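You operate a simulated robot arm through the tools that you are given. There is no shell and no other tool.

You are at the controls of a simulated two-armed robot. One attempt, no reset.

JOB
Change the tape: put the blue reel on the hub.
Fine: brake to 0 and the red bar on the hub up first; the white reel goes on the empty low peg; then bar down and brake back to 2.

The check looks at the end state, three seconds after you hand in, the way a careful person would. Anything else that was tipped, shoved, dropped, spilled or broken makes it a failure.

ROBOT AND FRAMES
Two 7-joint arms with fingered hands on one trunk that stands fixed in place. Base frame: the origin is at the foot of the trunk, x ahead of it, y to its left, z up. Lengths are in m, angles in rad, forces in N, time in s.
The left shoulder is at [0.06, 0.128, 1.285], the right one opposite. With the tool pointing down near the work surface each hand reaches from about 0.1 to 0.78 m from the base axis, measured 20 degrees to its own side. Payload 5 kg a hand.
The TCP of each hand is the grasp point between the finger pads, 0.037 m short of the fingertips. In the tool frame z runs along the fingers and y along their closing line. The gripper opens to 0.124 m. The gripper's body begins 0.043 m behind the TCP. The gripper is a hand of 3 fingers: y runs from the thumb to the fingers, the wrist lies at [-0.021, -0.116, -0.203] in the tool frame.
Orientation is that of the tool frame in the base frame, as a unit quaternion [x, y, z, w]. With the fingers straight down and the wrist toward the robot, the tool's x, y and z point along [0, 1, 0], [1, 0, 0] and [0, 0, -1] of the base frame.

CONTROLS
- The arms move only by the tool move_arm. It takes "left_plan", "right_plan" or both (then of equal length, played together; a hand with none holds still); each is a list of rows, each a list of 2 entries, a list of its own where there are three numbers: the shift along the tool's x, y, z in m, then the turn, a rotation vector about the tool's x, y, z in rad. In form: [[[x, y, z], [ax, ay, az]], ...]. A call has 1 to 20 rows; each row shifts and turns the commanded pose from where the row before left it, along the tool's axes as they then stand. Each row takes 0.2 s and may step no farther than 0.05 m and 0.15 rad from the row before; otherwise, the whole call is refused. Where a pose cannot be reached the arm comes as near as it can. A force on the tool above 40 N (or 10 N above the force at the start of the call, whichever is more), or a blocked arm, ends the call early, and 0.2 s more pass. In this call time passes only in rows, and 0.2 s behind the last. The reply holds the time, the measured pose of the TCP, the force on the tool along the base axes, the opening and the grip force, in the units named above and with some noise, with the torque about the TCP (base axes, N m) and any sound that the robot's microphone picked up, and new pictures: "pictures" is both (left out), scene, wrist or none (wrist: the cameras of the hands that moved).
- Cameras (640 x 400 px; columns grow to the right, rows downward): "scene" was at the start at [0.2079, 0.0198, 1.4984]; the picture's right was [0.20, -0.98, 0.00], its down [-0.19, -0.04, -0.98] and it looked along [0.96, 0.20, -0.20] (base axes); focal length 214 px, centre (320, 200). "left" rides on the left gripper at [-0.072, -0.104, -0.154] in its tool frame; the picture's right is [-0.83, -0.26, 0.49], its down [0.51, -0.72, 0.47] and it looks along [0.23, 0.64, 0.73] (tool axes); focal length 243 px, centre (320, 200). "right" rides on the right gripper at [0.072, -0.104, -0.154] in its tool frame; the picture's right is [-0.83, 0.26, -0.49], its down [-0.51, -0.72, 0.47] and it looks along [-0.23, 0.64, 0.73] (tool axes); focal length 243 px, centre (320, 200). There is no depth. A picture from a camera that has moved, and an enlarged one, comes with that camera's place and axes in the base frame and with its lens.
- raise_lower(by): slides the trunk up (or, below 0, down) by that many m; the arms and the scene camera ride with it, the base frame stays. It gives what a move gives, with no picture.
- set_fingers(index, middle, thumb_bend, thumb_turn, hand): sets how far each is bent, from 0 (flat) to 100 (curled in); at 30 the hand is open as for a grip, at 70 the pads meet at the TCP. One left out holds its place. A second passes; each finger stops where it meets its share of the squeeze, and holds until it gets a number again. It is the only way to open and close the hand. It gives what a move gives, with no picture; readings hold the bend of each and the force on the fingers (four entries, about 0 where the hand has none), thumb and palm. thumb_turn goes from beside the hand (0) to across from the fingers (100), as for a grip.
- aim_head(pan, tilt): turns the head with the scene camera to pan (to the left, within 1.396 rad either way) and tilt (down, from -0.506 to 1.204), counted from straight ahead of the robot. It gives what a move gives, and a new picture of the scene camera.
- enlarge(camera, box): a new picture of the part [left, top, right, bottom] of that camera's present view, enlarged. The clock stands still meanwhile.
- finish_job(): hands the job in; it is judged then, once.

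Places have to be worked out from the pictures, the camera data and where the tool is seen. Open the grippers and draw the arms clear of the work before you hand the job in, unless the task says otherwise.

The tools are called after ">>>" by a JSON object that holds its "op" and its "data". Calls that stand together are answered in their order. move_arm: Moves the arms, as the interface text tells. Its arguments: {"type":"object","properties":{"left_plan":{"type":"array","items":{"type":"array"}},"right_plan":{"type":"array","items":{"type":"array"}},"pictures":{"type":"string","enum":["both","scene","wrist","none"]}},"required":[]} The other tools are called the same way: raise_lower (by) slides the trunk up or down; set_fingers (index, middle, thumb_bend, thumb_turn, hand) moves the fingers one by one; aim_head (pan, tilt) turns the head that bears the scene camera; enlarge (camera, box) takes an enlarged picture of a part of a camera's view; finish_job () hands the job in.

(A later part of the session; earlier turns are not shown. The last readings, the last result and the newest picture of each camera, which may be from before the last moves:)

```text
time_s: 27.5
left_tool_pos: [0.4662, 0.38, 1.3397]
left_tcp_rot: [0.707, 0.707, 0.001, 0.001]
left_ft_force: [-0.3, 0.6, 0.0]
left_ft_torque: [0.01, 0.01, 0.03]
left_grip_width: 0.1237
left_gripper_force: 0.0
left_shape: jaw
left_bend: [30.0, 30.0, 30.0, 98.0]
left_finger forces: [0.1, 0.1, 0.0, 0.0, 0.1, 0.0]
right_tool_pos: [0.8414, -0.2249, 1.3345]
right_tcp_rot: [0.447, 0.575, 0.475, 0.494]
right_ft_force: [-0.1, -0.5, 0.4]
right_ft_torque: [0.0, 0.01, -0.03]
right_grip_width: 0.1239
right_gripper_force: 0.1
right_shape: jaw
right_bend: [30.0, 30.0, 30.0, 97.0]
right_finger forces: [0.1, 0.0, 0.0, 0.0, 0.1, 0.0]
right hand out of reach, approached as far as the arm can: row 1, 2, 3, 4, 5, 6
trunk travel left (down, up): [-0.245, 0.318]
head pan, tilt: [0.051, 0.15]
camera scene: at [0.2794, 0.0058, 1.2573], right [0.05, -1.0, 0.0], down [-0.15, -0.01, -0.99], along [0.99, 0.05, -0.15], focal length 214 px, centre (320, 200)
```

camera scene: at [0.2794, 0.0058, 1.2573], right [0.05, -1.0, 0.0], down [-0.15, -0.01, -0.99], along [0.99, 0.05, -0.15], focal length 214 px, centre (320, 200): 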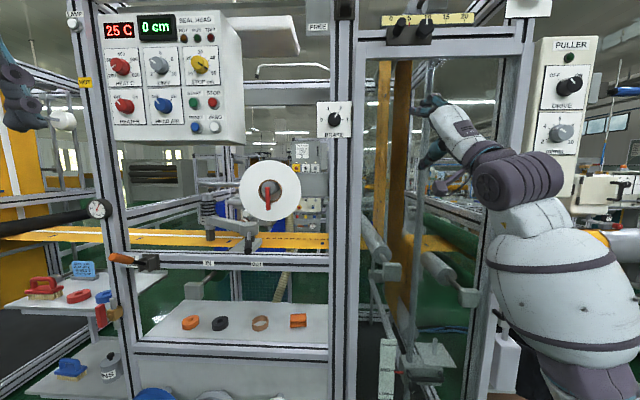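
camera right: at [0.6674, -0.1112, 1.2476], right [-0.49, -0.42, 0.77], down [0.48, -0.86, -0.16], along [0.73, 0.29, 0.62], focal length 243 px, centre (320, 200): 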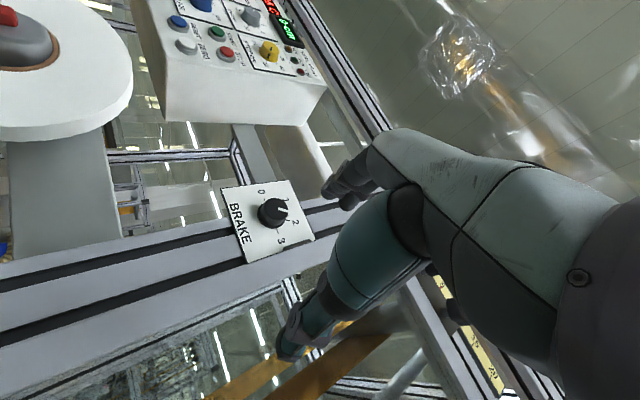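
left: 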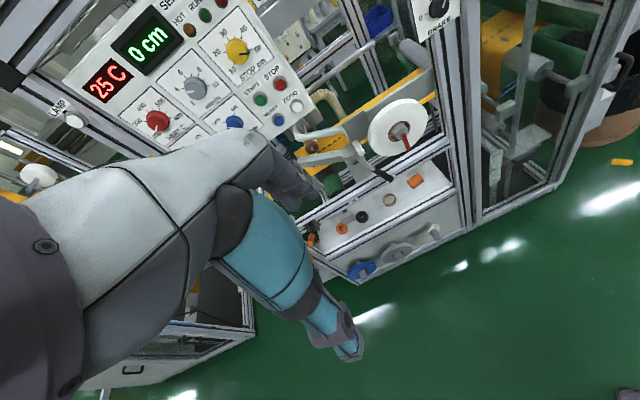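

The limit persists, but by the hand's build (hand axis 48° between tool y and z) a neutral, thumb-below-left roll with the elbow down should be comfortable. I keep rolling in the same direction while backing off slightly.

>>> {"op": "move_arm", "data": {"right_plan": [[[0, 0, -0.02], [0, 0, 0.13]], [[0, 0, -0.02], [0, 0, 0.13]], [[0, 0, -0.02], [0, 0, 0.13]], [[0, 0, -0.02], [0, 0, 0.13]], [[0, 0, 0], [0, 0, 0.13]], [[0, 0, 0], [0, 0, 0.13]], [[0, 0, 0], [0, 0, 0.13]]], "pictures": "both"}}

```text
time_s: 29.1
left_tool_pos: [0.4664, 0.3828, 1.3392]
left_tcp_rot: [0.707, 0.707, -0.001, 0.001]
left_ft_force: [0.6, 0.4, 0.2]
left_ft_torque: [-0.03, -0.01, -0.02]
left_grip_width: 0.1239
left_gripper_force: 0.0
left_shape: jaw
left_bend: [30.0, 30.0, 30.0, 98.0]
left_finger forces: [0.1, 0.0, 0.1, 0.0, 0.0, 0.0]
right_tool_pos: [0.8119, -0.2845, 1.1906]
right_tcp_rot: [0.572, 0.447, 0.623, 0.292]
right_ft_force: [0.4, 0.3, -0.6]
right_ft_torque: [-0.02, 0.04, -0.05]
right_grip_width: 0.124
right_gripper_force: 0.0
right_shape: jaw
right_bend: [30.0, 30.0, 30.0, 97.0]
right_finger forces: [0.1, 0.0, 0.0, 0.0, 0.0, 0.0]
right hand out of reach, approached as far as the arm can: row 1, 2, 3, 4, 5, 6, 7
trunk travel left (down, up): [-0.245, 0.318]
head pan, tilt: [0.051, 0.15]
camera scene: at [0.2807, 0.0072, 1.2569], right [0.05, -1.0, 0.0], down [-0.15, -0.01, -0.99], along [0.99, 0.05, -0.15], focal length 214 px, centre (320, 200)
camera right: at [0.6338, -0.2114, 1.1409], right [-0.29, -0.95, -0.11], down [0.44, -0.03, -0.9], along [0.85, -0.31, 0.43], focal length 243 px, centre (320, 200)
```

scene: 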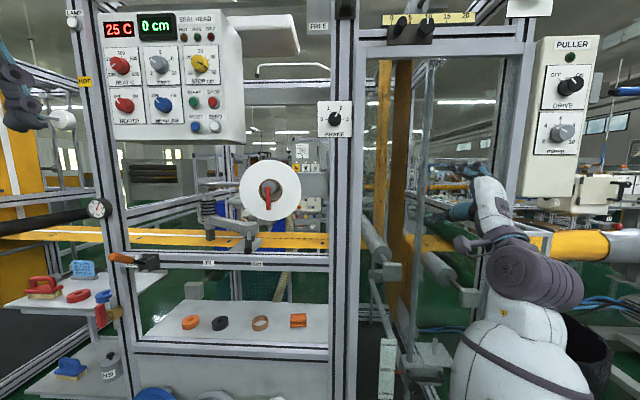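
right: 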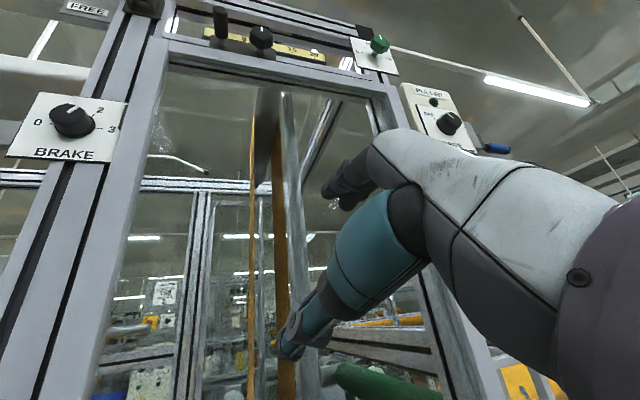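

Roll is now about 116° with the elbow near the body. I test moving left and up toward the knob from this configuration.

>>> {"op": "move_arm", "data": {"right_plan": [[[0.033, 0.0115, 0.0042], [0, 0, 0]], [[0.033, 0.0115, 0.0042], [0, 0, 0]], [[0.033, 0.0115, 0.0042], [0, 0, 0]], [[0.033, 0.0115, 0.0042], [0, 0, 0]]], "pictures": "scene"}}

```text
time_s: 30.1
left_tool_pos: [0.4662, 0.3801, 1.3379]
left_tcp_rot: [0.707, 0.707, 0.0, 0.0]
left_ft_force: [-0.8, -0.2, -0.3]
left_ft_torque: [-0.01, -0.04, -0.03]
left_grip_width: 0.1236
left_gripper_force: 0.0
left_shape: jaw
left_bend: [30.0, 30.0, 30.0, 98.0]
left_finger forces: [0.0, 0.1, 0.1, 0.1, 0.0, 0.0]
right_tool_pos: [0.8133, -0.2864, 1.1927]
right_tcp_rot: [0.571, 0.448, 0.623, 0.291]
right_ft_force: [0.1, 0.7, 0.2]
right_ft_torque: [0.02, -0.02, -0.02]
right_grip_width: 0.124
right_gripper_force: 0.0
right_shape: jaw
right_bend: [30.0, 30.0, 30.0, 97.0]
right_finger forces: [0.0, 0.1, 0.0, 0.1, 0.0, 0.1]
right hand out of reach, approached as far as the arm can: row 1, 2, 3, 4
trunk travel left (down, up): [-0.245, 0.318]
head pan, tilt: [0.051, 0.15]
camera scene: at [0.2802, 0.0057, 1.257], right [0.05, -1.0, 0.0], down [-0.15, -0.01, -0.99], along [0.99, 0.05, -0.15], focal length 214 px, centre (320, 200)
```

scene: 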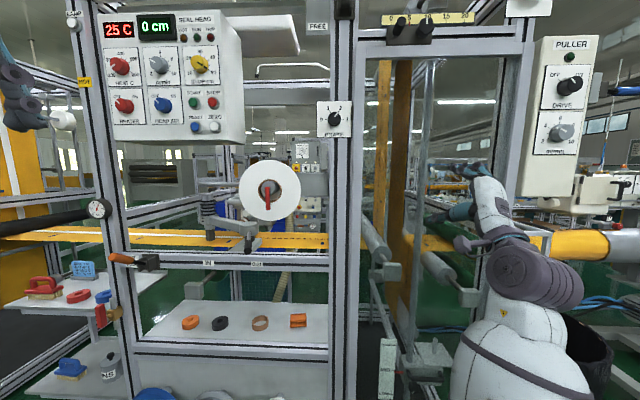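

No motion at all from there, so the solver sits at a joint limit. I'll bring the arm to a neutral posture in free space (elbow at the side, forearm forward, palm facing left) and work up from that.

>>> {"op": "move_arm", "data": {"right_plan": [[[-0.01, -0.03, -0.018], [0.0588, 0.0432, 0.1163]], [[-0.012, -0.028, -0.018], [0.0588, 0.0432, 0.1163]], [[-0.015, -0.026, -0.017], [0.0588, 0.0432, 0.1163]], [[-0.018, -0.024, -0.017], [0.0588, 0.0432, 0.1163]], [[-0.02, -0.023, -0.016], [0.0588, 0.0432, 0.1163]], [[-0.023, -0.021, -0.015], [0.0588, 0.0432, 0.1163]], [[-0.025, -0.019, -0.015], [0.0588, 0.0432, 0.1163]], [[-0.028, -0.017, -0.014], [0.0588, 0.0432, 0.1163]], [[-0.03, -0.015, -0.013], [0.0588, 0.0432, 0.1163]]], "pictures": "scene"}}

```text
time_s: 32.1
left_tool_pos: [0.4646, 0.38, 1.3392]
left_tcp_rot: [0.707, 0.707, 0.001, 0.001]
left_ft_force: [0.1, 0.2, -0.5]
left_ft_torque: [0.02, -0.01, 0.03]
left_grip_width: 0.124
left_gripper_force: 0.0
left_shape: jaw
left_bend: [30.0, 30.0, 30.0, 98.0]
left_finger forces: [0.0, 0.0, 0.0, 0.1, 0.0, 0.0]
right_tool_pos: [0.6287, -0.3004, 0.9354]
right_tcp_rot: [0.649, 0.278, 0.647, -0.287]
right_ft_force: [0.6, -0.5, -0.2]
right_ft_torque: [0.0, 0.02, 0.01]
right_grip_width: 0.124
right_gripper_force: 0.0
right_shape: jaw
right_bend: [30.0, 30.0, 30.0, 97.0]
right_finger forces: [0.1, 0.0, 0.2, 0.0, 0.0, 0.1]
trunk travel left (down, up): [-0.245, 0.318]
head pan, tilt: [0.051, 0.15]
camera scene: at [0.2795, 0.005, 1.2573], right [0.05, -1.0, 0.0], down [-0.15, -0.01, -0.99], along [0.99, 0.05, -0.15], focal length 214 px, centre (320, 200)
```

scene: 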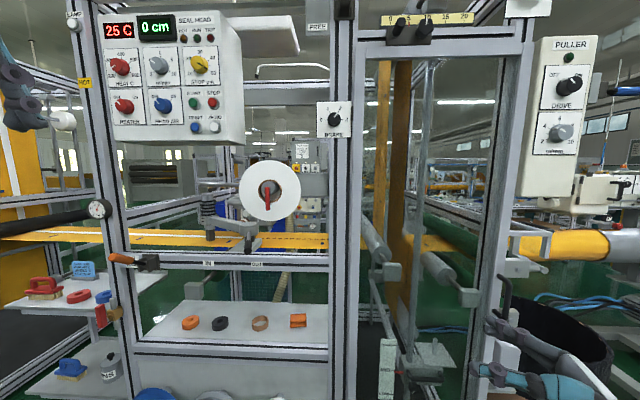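

Neutral posture reached with no limits hit. Now I turn the fingers straight forward (about tool x) and then roll to about 120°, staying in free space.

>>> {"op": "move_arm", "data": {"right_plan": [[[0.02, 0, 0], [-0.142, 0, 0]], [[0.02, 0, 0], [-0.142, 0, 0]], [[0.02, 0, 0], [-0.142, 0, 0]], [[0.02, 0, 0], [-0.142, 0, 0]], [[0.02, 0, 0], [-0.142, 0, 0]], [[0.02, 0, 0], [-0.142, 0, 0]], [[0, 0, 0], [0, 0, -0.15]], [[0, 0, 0], [0, 0, -0.15]], [[0, 0, 0], [0, 0, -0.15]], [[0, 0, 0], [0, 0, -0.15]], [[0, 0, 0], [0, 0, -0.15]], [[0, 0, 0], [0, 0, -0.15]], [[0, 0, 0], [0, 0, -0.15]]], "pictures": "scene"}}

```text
time_s: 34.9
left_tool_pos: [0.4658, 0.3793, 1.3399]
left_tcp_rot: [0.707, 0.707, -0.001, 0.0]
left_ft_force: [0.7, -1.1, 0.5]
left_ft_torque: [0.01, -0.01, 0.03]
left_grip_width: 0.1239
left_gripper_force: 0.1
left_shape: jaw
left_bend: [30.0, 30.0, 30.0, 98.0]
left_finger forces: [0.0, 0.1, 0.0, 0.0, 0.0, 0.0]
right_tool_pos: [0.5734, -0.5159, 0.9359]
right_tcp_rot: [0.622, 0.343, 0.604, 0.362]
right_ft_force: [0.1, 0.3, 0.5]
right_ft_torque: [-0.01, 0.0, 0.03]
right_grip_width: 0.1241
right_gripper_force: 0.0
right_shape: jaw
right_bend: [30.0, 30.0, 30.0, 97.0]
right_finger forces: [0.1, 0.1, 0.0, 0.0, 0.0, 0.0]
right hand out of reach, approached as far as the arm can: row 1, 2, 3, 4, 5, 6
trunk travel left (down, up): [-0.245, 0.318]
head pan, tilt: [0.051, 0.15]
camera scene: at [0.2798, 0.005, 1.2572], right [0.05, -1.0, 0.0], down [-0.15, -0.01, -0.99], along [0.99, 0.05, -0.15], focal length 214 px, centre (320, 200)
```

scene: 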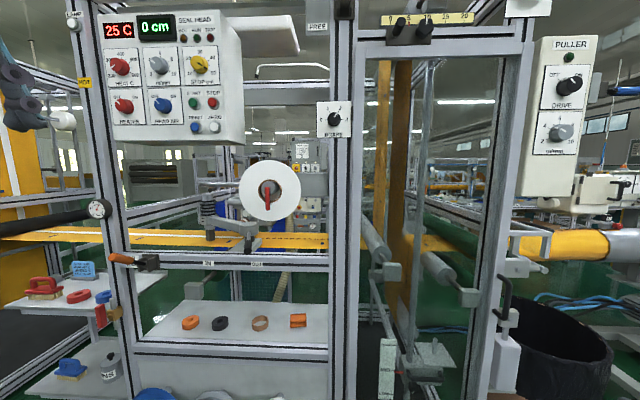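

Orientation was reached, but the wrist's backward bend is limited, so the arm needs a high shoulder with the elbow hanging and forearm pointing forward. I raise the trunk by 0.30 before approaching again.

>>> {"op": "raise_lower", "data": {"by": 0.3}}

>>> {"op": "move_arm", "data": {"right_plan": [[[0.0, -0.0, 0.0], [0, 0, -0.1]], [[0.0, 0.0, 0.0], [0, 0, -0.1]], [[0.0, 0.0, 0.0], [0, 0, -0.1]], [[0.04, 0.0, 0.015], [0, 0, 0]], [[0.04, 0.0, 0.015], [0, 0, 0]], [[0.04, 0.0, 0.015], [0, 0, 0]], [[0.04, 0.0, 0.015], [0, 0, 0]], [[0.04, 0.0, 0.015], [0, 0, 0]], [[0.04, 0.0, 0.015], [0, 0, 0]], [[0.04, 0.0, 0.015], [0, 0, 0]]], "pictures": "scene"}}

```text
time_s: 37.9
left_tool_pos: [0.4678, 0.3795, 1.638]
left_tcp_rot: [0.707, 0.707, -0.001, 0.0]
left_ft_force: [-0.2, -0.3, -0.1]
left_ft_torque: [0.0, 0.01, -0.02]
left_grip_width: 0.1236
left_gripper_force: 0.0
left_shape: jaw
left_bend: [30.0, 30.0, 30.0, 98.0]
left_finger forces: [0.1, 0.1, 0.0, 0.0, 0.0, 0.0]
right_tool_pos: [0.5749, -0.5172, 1.235]
right_tcp_rot: [0.622, 0.345, 0.604, 0.36]
right_ft_force: [0.0, -0.1, 0.2]
right_ft_torque: [-0.01, -0.01, 0.0]
right_grip_width: 0.1239
right_gripper_force: 0.0
right_shape: jaw
right_bend: [30.0, 30.0, 30.0, 97.0]
right_finger forces: [0.1, 0.0, 0.0, 0.0, 0.0, 0.0]
trunk travel left (down, up): [-0.545, 0.018]
head pan, tilt: [0.051, 0.15]
```

```text
time_s: 40.1
left_tool_pos: [0.4669, 0.3811, 1.6385]
left_tcp_rot: [0.707, 0.707, -0.001, 0.001]
left_ft_force: [0.3, 0.5, -0.6]
left_ft_torque: [0.04, -0.01, 0.03]
left_grip_width: 0.124
left_gripper_force: 0.0
left_shape: jaw
left_bend: [30.0, 30.0, 30.0, 98.0]
left_finger forces: [0.0, 0.0, 0.1, 0.0, 0.1, 0.1]
right_tool_pos: [0.6637, -0.3515, 1.293]
right_tcp_rot: [0.555, 0.442, 0.554, 0.436]
right_ft_force: [-0.6, 0.0, 0.4]
right_ft_torque: [-0.01, 0.01, 0.02]
right_grip_width: 0.1239
right_gripper_force: 0.0
right_shape: jaw
right_bend: [30.0, 30.0, 30.0, 98.0]
right_finger forces: [0.0, 0.0, 0.1, 0.0, 0.0, 0.0]
right hand out of reach, approached as far as the arm can: row 8, 9, 10
trunk travel left (down, up): [-0.545, 0.018]
head pan, tilt: [0.051, 0.15]
camera scene: at [0.147, 0.0064, 1.5898], right [0.05, -1.0, 0.0], down [-0.15, -0.01, -0.99], along [0.99, 0.05, -0.15], focal length 214 px, centre (320, 200)
```

scene: 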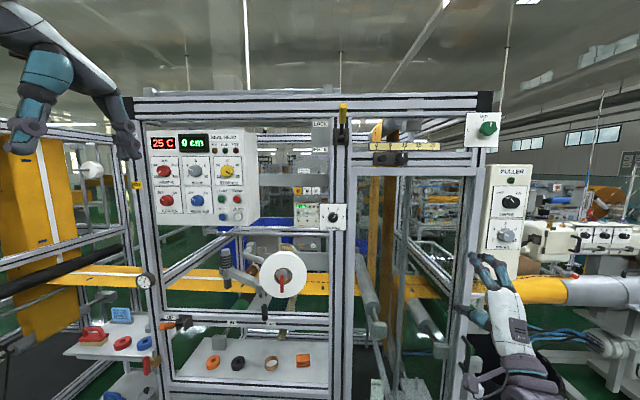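

The fingers are level at roll 103° at (0.664, -0.35, 1.293). I try going forward first to let the arm open, then left.

>>> {"op": "move_arm", "data": {"right_plan": [[[0.0, 0.01, 0.03], [0, 0, 0]], [[0.0, 0.01, 0.03], [0, 0, 0]], [[0.0, 0.01, 0.03], [0, 0, 0]], [[0.0, 0.01, 0.03], [0, 0, 0]], [[0.0, 0.01, 0.03], [0, 0, 0]], [[0.03, 0.0, 0.0], [0, 0, 0]], [[0.03, 0.0, 0.0], [0, 0, 0]], [[0.03, 0.0, 0.0], [0, 0, 0]], [[0.03, 0.0, 0.0], [0, 0, 0]]], "pictures": "scene"}}

```text
time_s: 42.1
left_tool_pos: [0.4669, 0.3805, 1.6391]
left_tcp_rot: [0.708, 0.707, 0.0, 0.001]
left_ft_force: [-0.7, 0.5, 0.1]
left_ft_torque: [0.0, 0.01, -0.04]
left_grip_width: 0.124
left_gripper_force: 0.1
left_shape: jaw
left_bend: [30.0, 30.0, 30.0, 98.0]
left_finger forces: [0.0, 0.0, 0.1, 0.0, 0.1, 0.0]
right_tool_pos: [0.7961, -0.3849, 1.3539]
right_tcp_rot: [0.553, 0.442, 0.553, 0.438]
right_ft_force: [0.8, 0.1, 0.9]
right_ft_torque: [0.04, -0.01, 0.02]
right_grip_width: 0.1239
right_gripper_force: 0.1
right_shape: jaw
right_bend: [30.0, 30.0, 30.0, 97.0]
right_finger forces: [0.1, 0.0, 0.1, 0.0, 0.0, 0.0]
right hand out of reach, approached as far as the arm can: row 1, 2, 3, 4, 6, 7, 8, 9
trunk travel left (down, up): [-0.545, 0.018]
head pan, tilt: [0.051, 0.15]
camera scene: at [0.146, 0.0058, 1.5899], right [0.05, -1.0, 0.0], down [-0.15, -0.01, -0.99], along [0.99, 0.05, -0.15], focal length 214 px, centre (320, 200)
```

scene: 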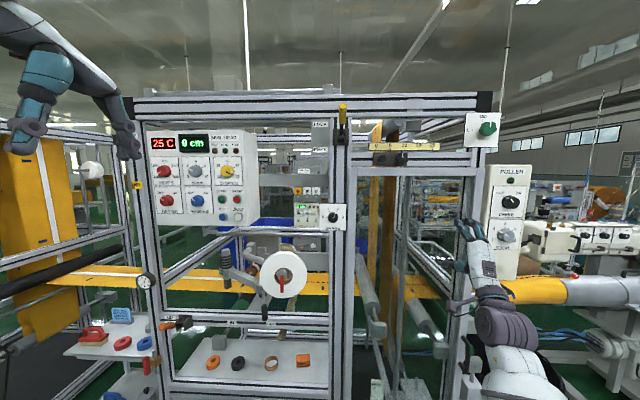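

My arm-geometry estimate says the wrist roll is limited on the pronation side, with elbow-out needed; the left arm is still in a good elbow-out posture, so I'll use the left hand for the knob. First I retract and park the right hand, and lower the trunk back by 0.07.

>>> {"op": "move_arm", "data": {"right_plan": [[[-0.02, 0.0, -0.03], [0, 0, 0]], [[-0.02, 0.0, -0.03], [0, 0, 0]], [[-0.02, 0.0, -0.03], [0, 0, 0]], [[-0.02, 0.0, -0.03], [0, 0, 0]], [[0.0, 0.0, -0.03], [0, 0, 0]], [[0.0, 0.0, -0.03], [0, 0, 0]]], "pictures": "none"}}

>>> {"op": "raise_lower", "data": {"by": -0.07}}

>>> {"op": "move_arm", "data": {"left_plan": [[[-0.0383, 0.0258, -0.005], [0, 0, 0]], [[-0.0383, 0.0258, -0.005], [0, 0, 0]], [[-0.0383, 0.0258, -0.005], [0, 0, 0]], [[-0.0383, 0.0258, -0.005], [0, 0, 0]], [[-0.0383, 0.0258, -0.005], [0, 0, 0]], [[-0.0383, 0.0258, -0.005], [0, 0, 0]], [[0, 0, 0], [-0.15, 0, 0]], [[0, 0, 0], [-0.15, 0, 0]], [[0, 0, 0], [-0.15, 0, 0]], [[0, 0, 0], [-0.15, 0, 0]]], "pictures": "scene"}}

```text
time_s: 43.5
left_tool_pos: [0.4646, 0.3795, 1.6392]
left_tcp_rot: [0.707, 0.707, 0.001, 0.0]
left_ft_force: [-0.8, -0.4, 0.4]
left_ft_torque: [0.02, -0.04, 0.01]
left_grip_width: 0.1238
left_gripper_force: 0.1
left_shape: jaw
left_bend: [30.0, 30.0, 30.0, 98.0]
left_finger forces: [0.0, 0.0, 0.0, 0.0, 0.0, 0.0]
right_tool_pos: [0.6117, -0.457, 1.3377]
right_tcp_rot: [0.562, 0.432, 0.545, 0.447]
right_ft_force: [-0.8, -0.4, 0.3]
right_ft_torque: [0.0, 0.02, 0.02]
right_grip_width: 0.1241
right_gripper_force: 0.0
right_shape: jaw
right_bend: [30.0, 30.0, 30.0, 98.0]
right_finger forces: [0.0, 0.0, 0.1, 0.1, 0.0, 0.1]
trunk travel left (down, up): [-0.545, 0.018]
head pan, tilt: [0.051, 0.15]
```

```text
time_s: 44.6
left_tool_pos: [0.4651, 0.3803, 1.5693]
left_tcp_rot: [0.707, 0.708, 0.0, 0.0]
left_ft_force: [-0.5, 0.1, 0.0]
left_ft_torque: [0.02, 0.02, 0.03]
left_grip_width: 0.1239
left_gripper_force: 0.1
left_shape: jaw
left_bend: [30.0, 30.0, 30.0, 98.0]
left_finger forces: [0.0, 0.1, 0.0, 0.0, 0.1, 0.0]
right_tool_pos: [0.6137, -0.4592, 1.2677]
right_tcp_rot: [0.562, 0.433, 0.545, 0.446]
right_ft_force: [-1.3, 0.3, -0.5]
right_ft_torque: [-0.01, -0.02, 0.03]
right_grip_width: 0.1239
right_gripper_force: 0.1
right_shape: jaw
right_bend: [30.0, 30.0, 30.0, 98.0]
right_finger forces: [0.0, 0.0, 0.0, 0.1, 0.1, 0.1]
trunk travel left (down, up): [-0.475, 0.088]
head pan, tilt: [0.051, 0.15]
```

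```text
time_s: 46.8
left_tool_pos: [0.6177, 0.1519, 1.6003]
left_tcp_rot: [0.675, 0.675, 0.209, 0.211]
left_ft_force: [0.4, -0.2, 0.1]
left_ft_torque: [-0.03, 0.0, -0.02]
left_grip_width: 0.1238
left_gripper_force: 0.0
left_shape: jaw
left_bend: [30.0, 30.0, 30.0, 98.0]
left_finger forces: [0.1, 0.0, 0.0, 0.1, 0.1, 0.0]
right_tool_pos: [0.6118, -0.4576, 1.2683]
right_tcp_rot: [0.562, 0.433, 0.544, 0.448]
right_ft_force: [-0.4, 0.6, -0.7]
right_ft_torque: [0.01, 0.01, -0.03]
right_grip_width: 0.124
right_gripper_force: 0.0
right_shape: jaw
right_bend: [30.0, 30.0, 30.0, 98.0]
right_finger forces: [0.0, 0.0, 0.1, 0.0, 0.1, 0.0]
trunk travel left (down, up): [-0.475, 0.088]
head pan, tilt: [0.051, 0.15]
camera scene: at [0.2071, 0.0066, 1.5033], right [0.05, -1.0, 0.0], down [-0.15, -0.01, -0.99], along [0.99, 0.05, -0.15], focal length 214 px, centre (320, 200)
```

scene: 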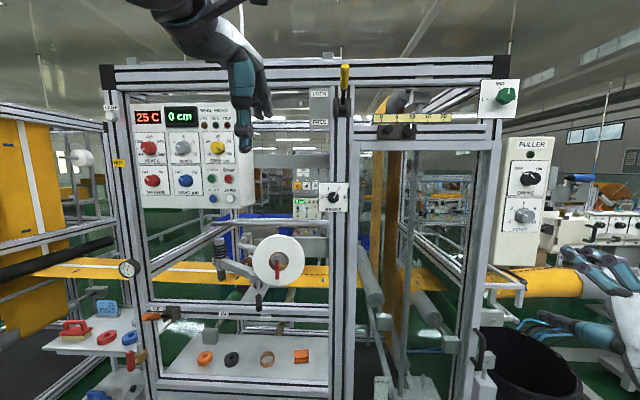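

The left arm tracked well. I continue: some more pitch, then roll +0.9 about the finger axis (the mirror of what worked on the right).

>>> {"op": "move_arm", "data": {"left_plan": [[[0, 0, 0], [-0.15, 0, 0]], [[0, 0, 0], [-0.15, 0, 0]], [[0, 0, 0], [-0.15, 0, 0]], [[0, 0, 0], [0, 0, 0.15]], [[0, 0, 0], [0, 0, 0.15]], [[0, 0, 0], [0, 0, 0.15]], [[0, 0, 0], [0, 0, 0.15]], [[0, 0, 0], [0, 0, 0.15]], [[0, 0, 0], [0, 0, 0.15]]], "pictures": "scene"}}

```text
time_s: 48.8
left_tool_pos: [0.6203, 0.1469, 1.6]
left_tcp_rot: [0.818, 0.283, 0.474, 0.165]
left_ft_force: [0.7, -0.2, -0.2]
left_ft_torque: [0.03, -0.02, 0.05]
left_grip_width: 0.1238
left_gripper_force: 0.1
left_shape: jaw
left_bend: [30.0, 30.0, 30.0, 97.0]
left_finger forces: [0.0, 0.0, 0.0, 0.0, 0.1, 0.1]
right_tool_pos: [0.6132, -0.4605, 1.2664]
right_tcp_rot: [0.563, 0.432, 0.545, 0.446]
right_ft_force: [-0.1, 0.5, 0.7]
right_ft_torque: [0.01, 0.01, 0.01]
right_grip_width: 0.1241
right_gripper_force: 0.1
right_shape: jaw
right_bend: [30.0, 30.0, 30.0, 98.0]
right_finger forces: [0.0, 0.0, 0.0, 0.0, 0.0, 0.0]
trunk travel left (down, up): [-0.475, 0.088]
head pan, tilt: [0.051, 0.15]
camera scene: at [0.2079, 0.003, 1.5032], right [0.05, -1.0, 0.0], down [-0.15, -0.01, -0.99], along [0.99, 0.05, -0.15], focal length 214 px, centre (320, 200)
```

scene: 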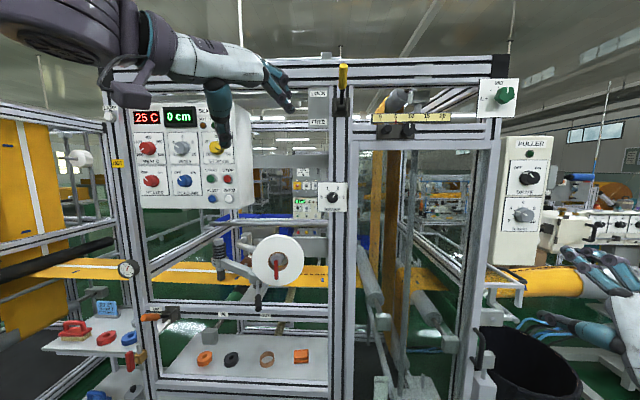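

All rows reached. Now I bring the left hand to about (0.75, 0.03, 1.50) and then lower the trunk 0.15 so it can level out before the knob.

>>> {"op": "move_arm", "data": {"left_plan": [[[-0.018, 0.0156, 0.0326], [0, 0, 0]], [[-0.018, 0.0156, 0.0326], [0, 0, 0]], [[-0.018, 0.0156, 0.0326], [0, 0, 0]], [[-0.018, 0.0156, 0.0326], [0, 0, 0]], [[-0.018, 0.0156, 0.0326], [0, 0, 0]]], "pictures": "none"}}

>>> {"op": "raise_lower", "data": {"by": -0.2}}

```text
time_s: 50.0
left_tool_pos: [0.7541, 0.0303, 1.4982]
left_tcp_rot: [0.818, 0.285, 0.472, 0.164]
left_ft_force: [0.7, -1.4, -0.1]
left_ft_torque: [0.02, 0.03, 0.02]
left_grip_width: 0.124
left_gripper_force: 0.2
left_shape: jaw
left_bend: [30.0, 30.0, 30.0, 97.0]
left_finger forces: [0.0, 0.0, 0.0, 0.0, 0.0, 0.0]
right_tool_pos: [0.6158, -0.4607, 1.2651]
right_tcp_rot: [0.564, 0.433, 0.544, 0.446]
right_ft_force: [0.9, -0.6, -0.4]
right_ft_torque: [-0.03, 0.02, 0.02]
right_grip_width: 0.1241
right_gripper_force: 0.1
right_shape: jaw
right_bend: [30.0, 30.0, 30.0, 98.0]
right_finger forces: [0.0, 0.0, 0.0, 0.0, 0.1, 0.1]
trunk travel left (down, up): [-0.475, 0.088]
head pan, tilt: [0.051, 0.15]
```

```text
time_s: 52.1
left_tool_pos: [0.7518, 0.0336, 1.2985]
left_tcp_rot: [0.816, 0.286, 0.474, 0.166]
left_ft_force: [-0.6, -0.3, 0.1]
left_ft_torque: [0.0, 0.0, -0.02]
left_grip_width: 0.1238
left_gripper_force: 0.1
left_shape: jaw
left_bend: [30.0, 30.0, 30.0, 98.0]
left_finger forces: [0.0, 0.0, 0.1, 0.1, 0.0, 0.0]
right_tool_pos: [0.614, -0.4577, 1.0664]
right_tcp_rot: [0.562, 0.433, 0.545, 0.446]
right_ft_force: [-0.7, 0.3, 0.5]
right_ft_torque: [-0.01, 0.04, -0.01]
right_grip_width: 0.1239
right_gripper_force: 0.1
right_shape: jaw
right_bend: [30.0, 30.0, 30.0, 98.0]
right_finger forces: [0.0, 0.1, 0.1, 0.0, 0.0, 0.0]
trunk travel left (down, up): [-0.275, 0.288]
head pan, tilt: [0.051, 0.15]
```

Trunk now at about 1.085 shoulder height. I raise the left hand to z≈1.40 and level the fingers.

>>> {"op": "move_arm", "data": {"left_plan": [[[0.0227, 0.0179, -0.0166], [0, 0, 0]], [[0.0227, 0.0179, -0.0166], [0, 0, 0]], [[0.0227, 0.0179, -0.0166], [0, 0, 0]], [[0, 0, 0], [-0.0805, 0.1023, 0]], [[0, 0, 0], [-0.0805, 0.1023, 0]], [[0, 0, 0], [-0.0805, 0.1023, 0]], [[0, 0, 0], [-0.0805, 0.1023, 0]]], "pictures": "both"}}

```text
time_s: 53.7
left_tool_pos: [0.7535, 0.0329, 1.3971]
left_tcp_rot: [0.668, 0.234, 0.668, 0.232]
left_ft_force: [-0.6, 0.6, 0.1]
left_ft_torque: [0.03, 0.01, -0.02]
left_grip_width: 0.124
left_gripper_force: 0.1
left_shape: jaw
left_bend: [30.0, 30.0, 30.0, 98.0]
left_finger forces: [0.0, 0.0, 0.0, 0.0, 0.0, 0.0]
right_tool_pos: [0.6153, -0.4576, 1.0659]
right_tcp_rot: [0.563, 0.434, 0.543, 0.447]
right_ft_force: [0.4, -0.4, 0.1]
right_ft_torque: [-0.01, -0.01, -0.01]
right_grip_width: 0.1243
right_gripper_force: 0.1
right_shape: jaw
right_bend: [30.0, 30.0, 30.0, 98.0]
right_finger forces: [0.0, 0.0, 0.0, 0.1, 0.0, 0.1]
trunk travel left (down, up): [-0.275, 0.288]
head pan, tilt: [0.051, 0.15]
camera scene: at [0.2728, 0.0062, 1.2885], right [0.05, -1.0, 0.0], down [-0.15, -0.01, -0.99], along [0.99, 0.05, -0.15], focal length 214 px, centre (320, 200)
camera left: at [0.6004, 0.0684, 1.2773], right [0.49, -0.31, -0.81], down [0.47, 0.88, -0.05], along [0.73, -0.35, 0.58], focal length 243 px, centre (320, 200)
```

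scene: 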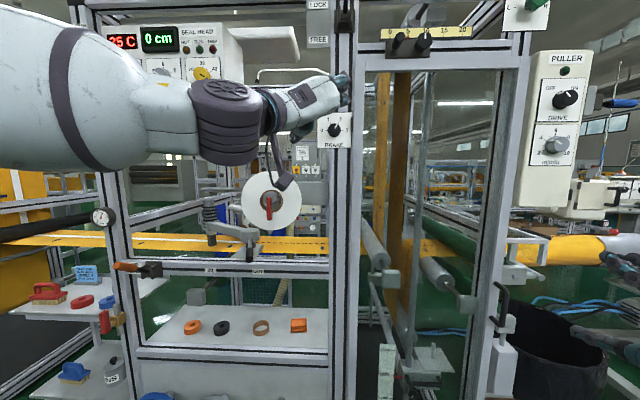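
left: 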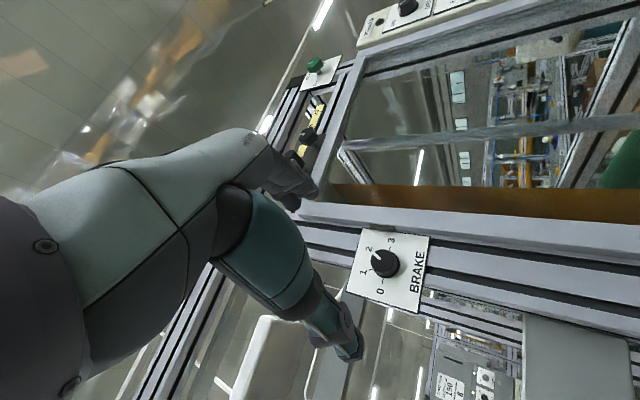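

The left hand is level (tool z = +x), roll 142°, at (0.7535, 0.033, 1.397), and both views put the knob front at about (0.945, -0.004, 1.401). I zoom in to refine its place and depth.

>>> {"op": "enlarge", "data": {"camera": "left", "box": [330, 210, 450, 330]}}

>>> {"op": "enlarge", "data": {"camera": "scene", "box": [300, 100, 370, 160]}}

>>> {"op": "enlarge", "data": {"camera": "scene", "box": [230, 160, 310, 240]}}

```text
3.33 times, centred on (390, 270) of left
camera zoom: at [0.6004, 0.0684, 1.2773], right [0.49, -0.31, -0.81], down [0.47, 0.88, -0.05], along [0.73, -0.35, 0.58], focal length 809 px, centre (87, -33)
```

zoom: 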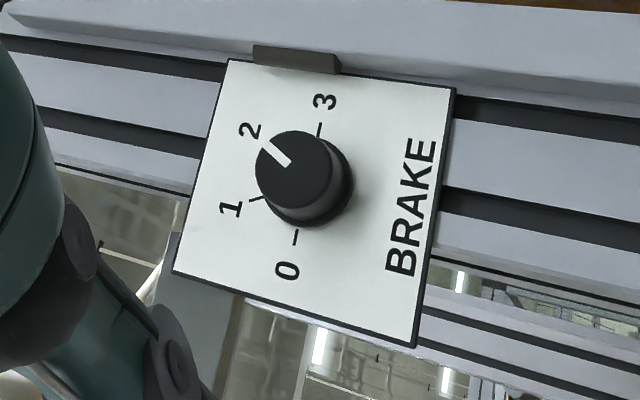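

```text
6.67 times, centred on (335, 130) of scene
camera zoom: at [0.2728, 0.0062, 1.2885], right [0.05, -1.0, 0.0], down [-0.15, -0.01, -0.99], along [0.99, 0.05, -0.15], focal length 1430 px, centre (220, 667)
```

zoom: 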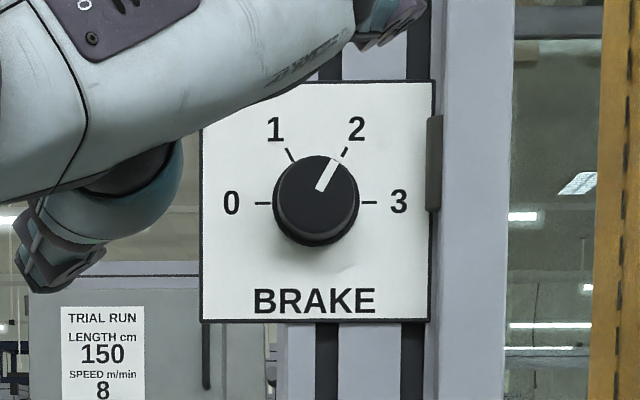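

```text
5.00 times, centred on (270, 200) of scene
camera zoom: at [0.2728, 0.0062, 1.2885], right [0.05, -1.0, 0.0], down [-0.15, -0.01, -0.99], along [0.99, 0.05, -0.15], focal length 1072 px, centre (570, 200)
```

zoom: 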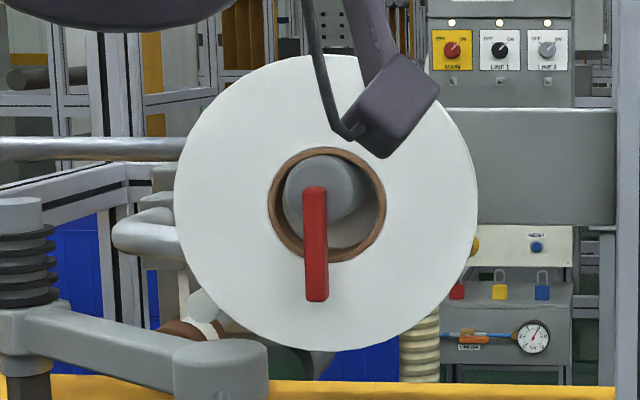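

Refined: knob front face at about (0.936, -0.004, 1.4005), diameter ≈0.038, plate at x≈0.962. I move to a stand-off with TCP at (0.885, -0.004, 1.4005) and roll to 150° so I have about 60° of turning room.

>>> {"op": "move_arm", "data": {"left_plan": [[[-0.005, 0.0077, 0.0325], [0, 0, 0]], [[-0.005, 0.0077, 0.0325], [0, 0, 0]], [[-0.005, 0.0077, 0.0325], [0, 0, 0]], [[-0.005, 0.0077, 0.0325], [0, 0, 0]], [[0, 0, 0], [0, 0, 0.07]], [[0, 0, 0], [0, 0, 0.07]]], "pictures": "both"}}

```text
time_s: 55.1
left_tool_pos: [0.8825, -0.0044, 1.4018]
left_tcp_rot: [0.683, 0.186, 0.682, 0.185]
left_ft_force: [-0.2, 0.7, 0.2]
left_ft_torque: [0.01, 0.01, 0.02]
left_grip_width: 0.1239
left_gripper_force: 0.0
left_shape: jaw
left_bend: [30.0, 30.0, 30.0, 98.0]
left_finger forces: [0.0, 0.1, 0.0, 0.1, 0.0, 0.0]
right_tool_pos: [0.6142, -0.4586, 1.067]
right_tcp_rot: [0.563, 0.432, 0.544, 0.447]
right_ft_force: [-0.6, -0.1, 0.3]
right_ft_torque: [-0.03, -0.03, 0.0]
right_grip_width: 0.1239
right_gripper_force: 0.1
right_shape: jaw
right_bend: [30.0, 30.0, 30.0, 98.0]
right_finger forces: [0.0, 0.1, 0.0, 0.0, 0.1, 0.0]
trunk travel left (down, up): [-0.275, 0.288]
head pan, tilt: [0.051, 0.15]
camera scene: at [0.2718, 0.005, 1.2888], right [0.05, -1.0, 0.0], down [-0.15, -0.01, -0.99], along [0.99, 0.05, -0.15], focal length 214 px, centre (320, 200)
camera left: at [0.7295, 0.0476, 1.2882], right [0.49, -0.19, -0.85], down [0.47, 0.88, 0.07], along [0.73, -0.43, 0.52], focal length 243 px, centre (320, 200)
```

scene: 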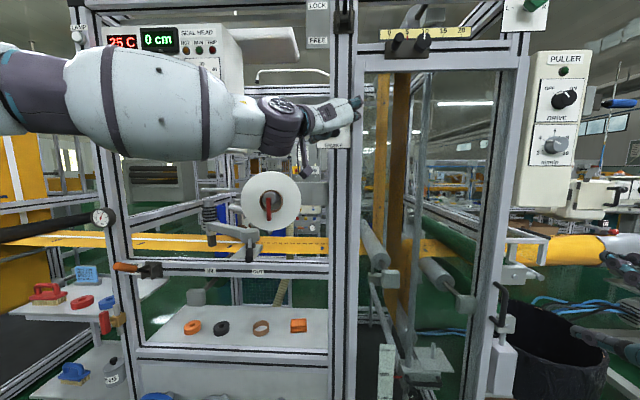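
left: 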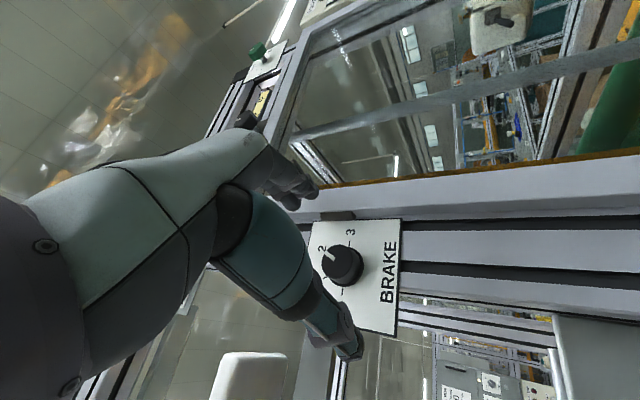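

Aligned at (0.8825, -0.0044, 1.4018), roll 150°. I advance so the fingertips straddle the knob (TCP x≈0.914) and then close to grip.

>>> {"op": "move_arm", "data": {"left_plan": [[[0, 0, 0.016], [0, 0, 0]], [[0, 0, 0.0155], [0, 0, 0]]], "pictures": "wrist"}}

>>> {"op": "set_fingers", "data": {"hand": "left", "index": 50, "middle": 50, "thumb_bend": 50}}

>>> {"op": "enlarge", "data": {"camera": "left", "box": [220, 140, 460, 380]}}

```text
time_s: 55.9
left_tool_pos: [0.9045, -0.009, 1.4084]
left_tcp_rot: [0.681, 0.181, 0.684, 0.188]
left_ft_force: [-34.5, 4.2, -5.9]
left_ft_torque: [0.14, -1.4, -1.66]
left_grip_width: 0.1188
left_gripper_force: 0.0
left_shape: jaw
left_bend: [30.0, 30.0, 30.0, 98.0]
left_finger forces: [0.3, 33.8, 0.0, 0.0, 0.0, 0.1]
right_tool_pos: [0.6098, -0.4582, 1.0699]
right_tcp_rot: [0.562, 0.432, 0.545, 0.449]
right_ft_force: [-0.2, -0.5, -1.0]
right_ft_torque: [-0.01, -0.01, 0.0]
right_grip_width: 0.1238
right_gripper_force: 0.1
right_shape: jaw
right_bend: [30.0, 30.0, 30.0, 98.0]
right_finger forces: [0.1, 0.0, 0.0, 0.1, 0.1, 0.0]
trunk travel left (down, up): [-0.275, 0.288]
head pan, tilt: [0.051, 0.15]
stopped in row 2 (left hand): the force on the tool passed its limit at 42 N (the readings are from after the stop); the commanded pose is now the measured one
camera left: at [0.7513, 0.0458, 1.2931], right [0.5, -0.2, -0.85], down [0.48, 0.87, 0.08], along [0.72, -0.44, 0.53], focal length 243 px, centre (320, 200)
```

left: 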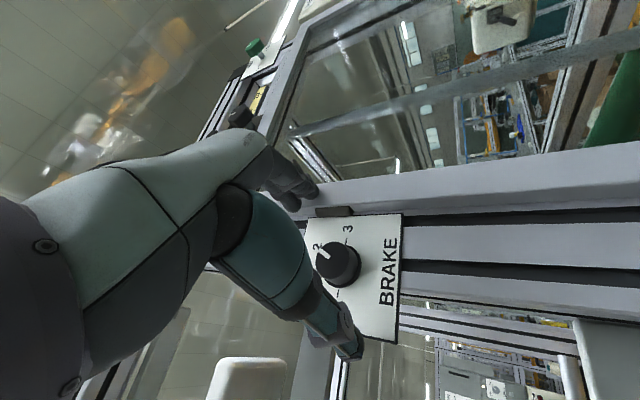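

```text
time_s: 56.5
left_tool_pos: [0.8986, -0.0143, 1.4111]
left_tcp_rot: [0.681, 0.176, 0.685, 0.19]
left_ft_force: [-33.7, -5.5, -0.2]
left_ft_torque: [0.23, -1.03, -1.92]
left_grip_width: 0.0725
left_gripper_force: 17.0
left_shape: fingers
left_bend: [47.0, 38.0, 50.0, 98.0]
left_finger forces: [13.0, 20.1, 0.0, 0.0, 0.0, 0.1]
right_tool_pos: [0.6092, -0.4572, 1.0706]
right_tcp_rot: [0.561, 0.432, 0.546, 0.448]
right_ft_force: [-0.3, 0.0, 0.4]
right_ft_torque: [0.0, 0.0, 0.0]
right_grip_width: 0.1242
right_gripper_force: 0.0
right_shape: jaw
right_bend: [30.0, 30.0, 30.0, 98.0]
right_finger forces: [0.0, 0.1, 0.0, 0.0, 0.1, 0.1]
trunk travel left (down, up): [-0.275, 0.288]
head pan, tilt: [0.051, 0.15]
stopped (left hand): the force on the tool passed its limit at 46 N (the readings are from after the stop); the commanded pose is now the measured one
```

```text
1.67 times, centred on (340, 260) of left
camera zoom: at [0.7471, 0.0419, 1.2954], right [0.5, -0.2, -0.84], down [0.49, 0.87, 0.08], along [0.72, -0.45, 0.53], focal length 404 px, centre (287, 100)
```

zoom: 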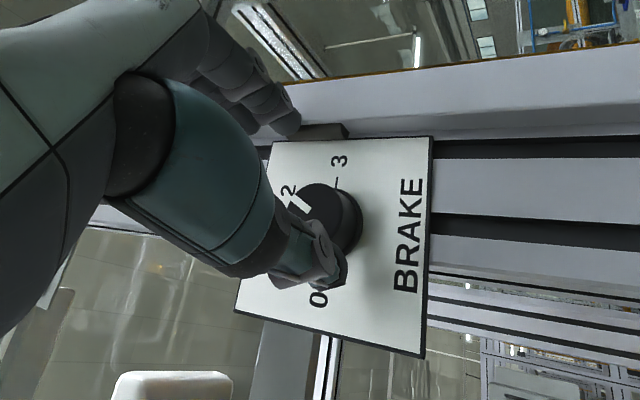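

The middle finger pressed the raised bar right of the plate (about 34 N), so the open hand is too wide here. I back off, pre-close the fingers to a narrower opening, and realign before going in again.

>>> {"op": "move_arm", "data": {"left_plan": [[[0, 0, -0.02], [0, 0, 0]], [[0, 0, -0.02], [0, 0, 0]]], "pictures": "none"}}

>>> {"op": "set_fingers", "data": {"hand": "left", "index": 50, "middle": 50, "thumb_bend": 50}}

>>> {"op": "enlarge", "data": {"camera": "left", "box": [220, 140, 460, 380]}}

>>> {"op": "enlarge", "data": {"camera": "scene", "box": [280, 70, 400, 170]}}

```text
time_s: 57.1
left_tool_pos: [0.8661, -0.0105, 1.4087]
left_tcp_rot: [0.681, 0.18, 0.684, 0.187]
left_ft_force: [-0.4, -0.7, -1.1]
left_ft_torque: [-0.03, 0.05, 0.03]
left_grip_width: 0.0681
left_gripper_force: 0.0
left_shape: fingers
left_bend: [50.0, 43.0, 50.0, 98.0]
left_finger forces: [0.0, 0.1, 0.0, 0.0, 0.0, 0.0]
right_tool_pos: [0.6109, -0.4584, 1.0691]
right_tcp_rot: [0.563, 0.431, 0.545, 0.448]
right_ft_force: [-0.6, 0.4, 0.6]
right_ft_torque: [0.02, -0.01, -0.01]
right_grip_width: 0.1237
right_gripper_force: 0.1
right_shape: jaw
right_bend: [30.0, 30.0, 30.0, 98.0]
right_finger forces: [0.0, 0.0, 0.1, 0.1, 0.0, 0.0]
trunk travel left (down, up): [-0.275, 0.288]
head pan, tilt: [0.051, 0.15]
```

```text
time_s: 58.1
left_tool_pos: [0.8683, -0.0099, 1.4051]
left_tcp_rot: [0.683, 0.18, 0.683, 0.187]
left_ft_force: [0.6, -1.4, 0.6]
left_ft_torque: [-0.06, 0.0, 0.0]
left_grip_width: 0.0684
left_gripper_force: 0.1
left_shape: fingers
left_bend: [50.0, 50.0, 50.0, 98.0]
left_finger forces: [0.0, 0.1, 0.0, 0.1, 0.0, 0.1]
right_tool_pos: [0.6126, -0.4591, 1.0673]
right_tcp_rot: [0.563, 0.433, 0.544, 0.447]
right_ft_force: [0.6, 0.3, -0.4]
right_ft_torque: [0.03, -0.02, -0.01]
right_grip_width: 0.124
right_gripper_force: 0.1
right_shape: jaw
right_bend: [30.0, 30.0, 30.0, 98.0]
right_finger forces: [0.1, 0.1, 0.0, 0.0, 0.1, 0.0]
trunk travel left (down, up): [-0.275, 0.288]
head pan, tilt: [0.051, 0.15]
```

```text
1.67 times, centred on (340, 260) of left
camera zoom: at [0.7162, 0.0442, 1.2915], right [0.49, -0.2, -0.85], down [0.48, 0.87, 0.08], along [0.73, -0.45, 0.52], focal length 404 px, centre (287, 100)
```

zoom: 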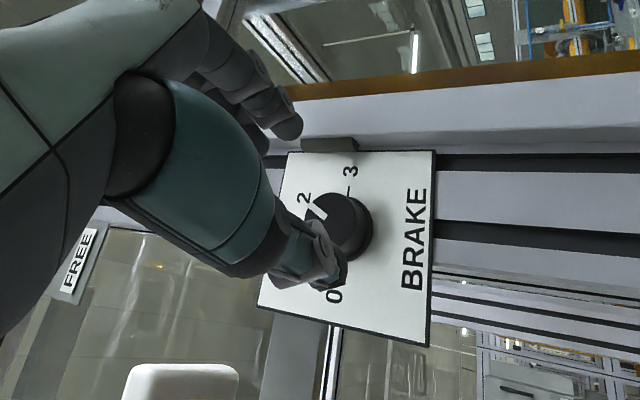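

```text
4.00 times, centred on (340, 120) of scene
camera zoom: at [0.2708, 0.0054, 1.289], right [0.05, -1.0, 0.0], down [-0.15, -0.01, -0.99], along [0.99, 0.05, -0.15], focal length 858 px, centre (240, 520)
```

zoom: 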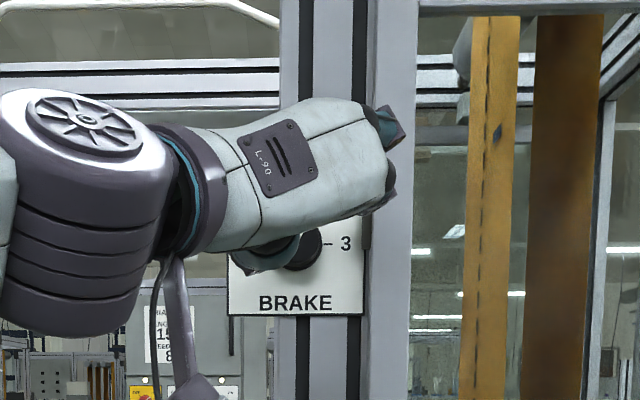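

The knob still reads 2. With the fingers at 50 the opening is ~0.068; I correct the lateral offset and advance to TCP x≈0.913 to straddle the knob.

>>> {"op": "move_arm", "data": {"left_plan": [[[-0.0003, -0.0027, 0.015], [0, 0, 0]], [[-0.0003, -0.0027, 0.015], [0, 0, 0]], [[-0.0003, -0.0027, 0.015], [0, 0, 0]]], "pictures": "none"}}

>>> {"op": "enlarge", "data": {"camera": "left", "box": [220, 140, 460, 380]}}

```text
time_s: 58.9
left_tool_pos: [0.9132, -0.003, 1.4001]
left_tcp_rot: [0.683, 0.18, 0.682, 0.188]
left_ft_force: [-0.2, -0.8, -0.3]
left_ft_torque: [0.0, 0.0, 0.0]
left_grip_width: 0.0684
left_gripper_force: 0.3
left_shape: fingers
left_bend: [50.0, 50.0, 50.0, 98.0]
left_finger forces: [0.0, 0.0, 0.1, 0.1, 0.0, 0.0]
right_tool_pos: [0.6142, -0.4585, 1.0676]
right_tcp_rot: [0.563, 0.433, 0.545, 0.446]
right_ft_force: [0.1, -0.2, 0.6]
right_ft_torque: [-0.05, -0.03, 0.0]
right_grip_width: 0.1239
right_gripper_force: 0.0
right_shape: jaw
right_bend: [30.0, 30.0, 30.0, 98.0]
right_finger forces: [0.1, 0.0, 0.0, 0.1, 0.1, 0.1]
trunk travel left (down, up): [-0.275, 0.288]
head pan, tilt: [0.051, 0.15]
```

```text
1.67 times, centred on (340, 260) of left
camera zoom: at [0.7617, 0.0507, 1.2852], right [0.49, -0.2, -0.85], down [0.48, 0.87, 0.08], along [0.73, -0.45, 0.52], focal length 404 px, centre (287, 100)
```

zoom: 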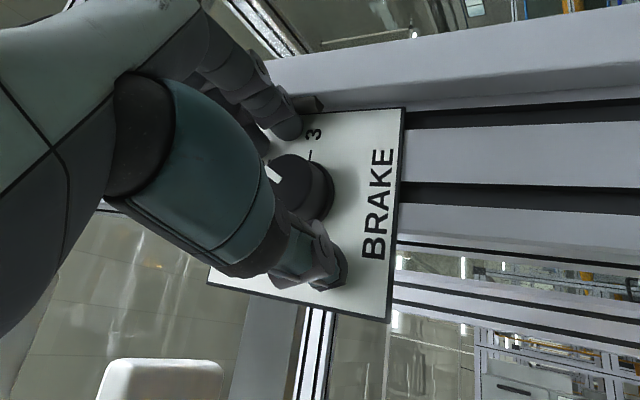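

The fingers straddle the knob with no contact force. I close them onto it.

>>> {"op": "set_fingers", "data": {"hand": "left", "index": 66, "middle": 66, "thumb_bend": 66}}

>>> {"op": "enlarge", "data": {"camera": "left", "box": [220, 140, 460, 380]}}

```text
time_s: 59.9
left_tool_pos: [0.9127, -0.0047, 1.4011]
left_tcp_rot: [0.683, 0.18, 0.683, 0.187]
left_ft_force: [2.9, -1.7, 2.5]
left_ft_torque: [0.0, -0.1, -0.02]
left_grip_width: 0.0338
left_gripper_force: 6.1
left_shape: fingers
left_bend: [61.0, 64.0, 62.0, 97.0]
left_finger forces: [4.9, 2.5, 0.2, 0.1, 4.9, 0.1]
right_tool_pos: [0.6136, -0.4581, 1.0672]
right_tcp_rot: [0.563, 0.432, 0.545, 0.446]
right_ft_force: [0.6, 0.4, -0.9]
right_ft_torque: [-0.03, 0.02, -0.02]
right_grip_width: 0.1241
right_gripper_force: 0.0
right_shape: jaw
right_bend: [30.0, 30.0, 30.0, 98.0]
right_finger forces: [0.1, 0.1, 0.1, 0.1, 0.0, 0.0]
trunk travel left (down, up): [-0.275, 0.288]
head pan, tilt: [0.051, 0.15]
```

```text
1.67 times, centred on (340, 260) of left
camera zoom: at [0.7608, 0.0504, 1.2858], right [0.49, -0.2, -0.85], down [0.48, 0.87, 0.08], along [0.73, -0.45, 0.52], focal length 404 px, centre (287, 100)
```

zoom: 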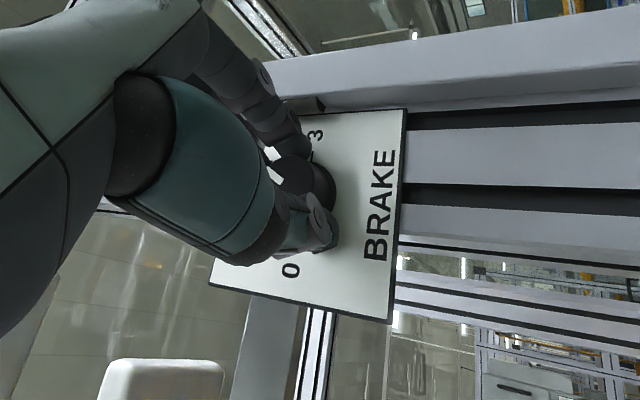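

The knob is gripped (about 5 N each). I turn counter-clockwise (about tool z, negative) by ~60° in small rows.

>>> {"op": "move_arm", "data": {"left_plan": [[[0, 0, 0], [0, 0, -0.12]], [[0, 0, 0], [0, 0, -0.12]], [[0, 0, 0], [0, 0, -0.12]], [[0, 0, 0], [0, 0, -0.12]], [[0, 0, 0], [0, 0, -0.12]], [[0, 0, 0], [0, 0, -0.12]], [[0, 0, 0], [0, 0, -0.12]], [[0, 0, 0], [0, 0, -0.12]], [[0, 0, 0], [0, 0, -0.12]]], "pictures": "both"}}

```text
time_s: 61.9
left_tool_pos: [0.9223, 0.051, 1.4058]
left_tcp_rot: [0.507, 0.491, 0.503, 0.498]
left_ft_force: [-0.2, 0.8, 1.2]
left_ft_torque: [-0.03, 0.03, -0.03]
left_grip_width: 0.0191
left_gripper_force: 0.1
left_shape: fingers
left_bend: [66.0, 66.0, 66.0, 97.0]
left_finger forces: [0.0, 0.0, 0.0, 0.0, 0.0, 0.1]
left hand out of reach, approached as far as the arm can: row 6, 7, 8, 9
right_tool_pos: [0.6143, -0.4571, 1.0678]
right_tcp_rot: [0.561, 0.434, 0.544, 0.447]
right_ft_force: [0.5, -0.8, 0.5]
right_ft_torque: [-0.01, -0.01, -0.03]
right_grip_width: 0.1242
right_gripper_force: 0.1
right_shape: jaw
right_bend: [30.0, 30.0, 30.0, 98.0]
right_finger forces: [0.0, 0.0, 0.0, 0.0, 0.1, 0.1]
trunk travel left (down, up): [-0.275, 0.288]
head pan, tilt: [0.051, 0.15]
camera scene: at [0.2712, 0.0066, 1.2889], right [0.05, -1.0, 0.0], down [-0.15, -0.01, -0.99], along [0.99, 0.05, -0.15], focal length 214 px, centre (320, 200)
camera left: at [0.7683, -0.018, 1.3008], right [0.48, -0.83, -0.28], down [0.48, 0.52, -0.71], along [0.73, 0.21, 0.65], focal length 243 px, centre (320, 200)
```

scene: 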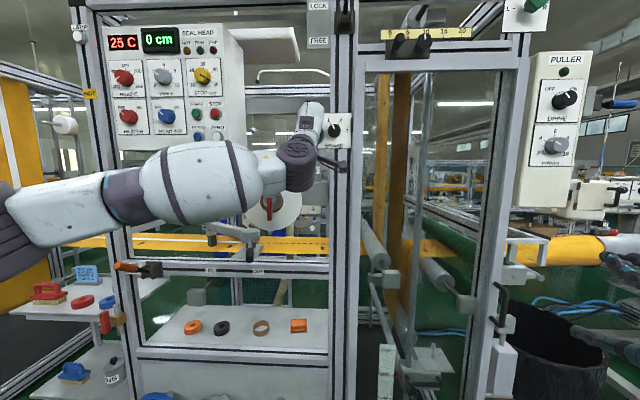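
left: 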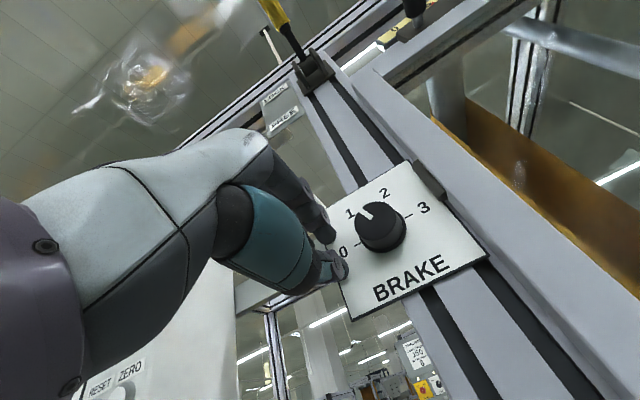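

The knob turned but rows 6–9 were out of reach and the hand slid off to the left. I zoom to read the knob.

>>> {"op": "enlarge", "data": {"camera": "left", "box": [310, 150, 470, 310]}}

>>> {"op": "enlarge", "data": {"camera": "scene", "box": [280, 90, 380, 170]}}

```text
2.50 times, centred on (390, 230) of left
camera zoom: at [0.7683, -0.018, 1.3008], right [0.48, -0.83, -0.28], down [0.48, 0.52, -0.71], along [0.73, 0.21, 0.65], focal length 606 px, centre (145, 125)
```

zoom: 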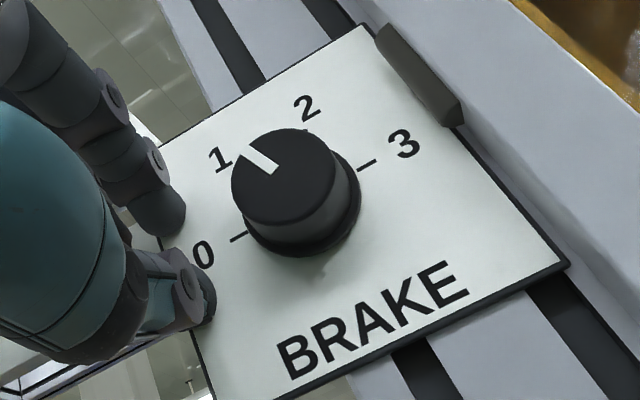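

```text
5.00 times, centred on (330, 130) of scene
camera zoom: at [0.2712, 0.0066, 1.2889], right [0.05, -1.0, 0.0], down [-0.15, -0.01, -0.99], along [0.99, 0.05, -0.15], focal length 1072 px, centre (270, 550)
```

zoom: 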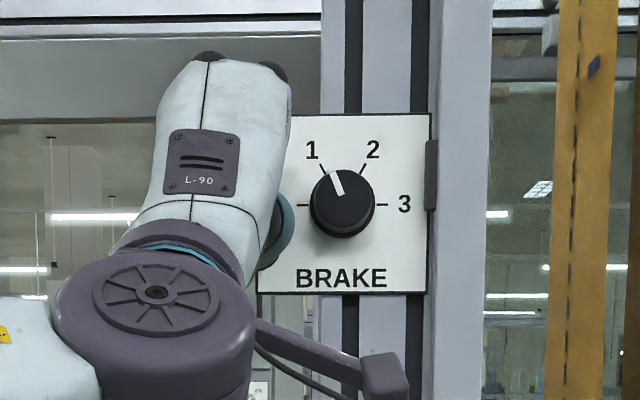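

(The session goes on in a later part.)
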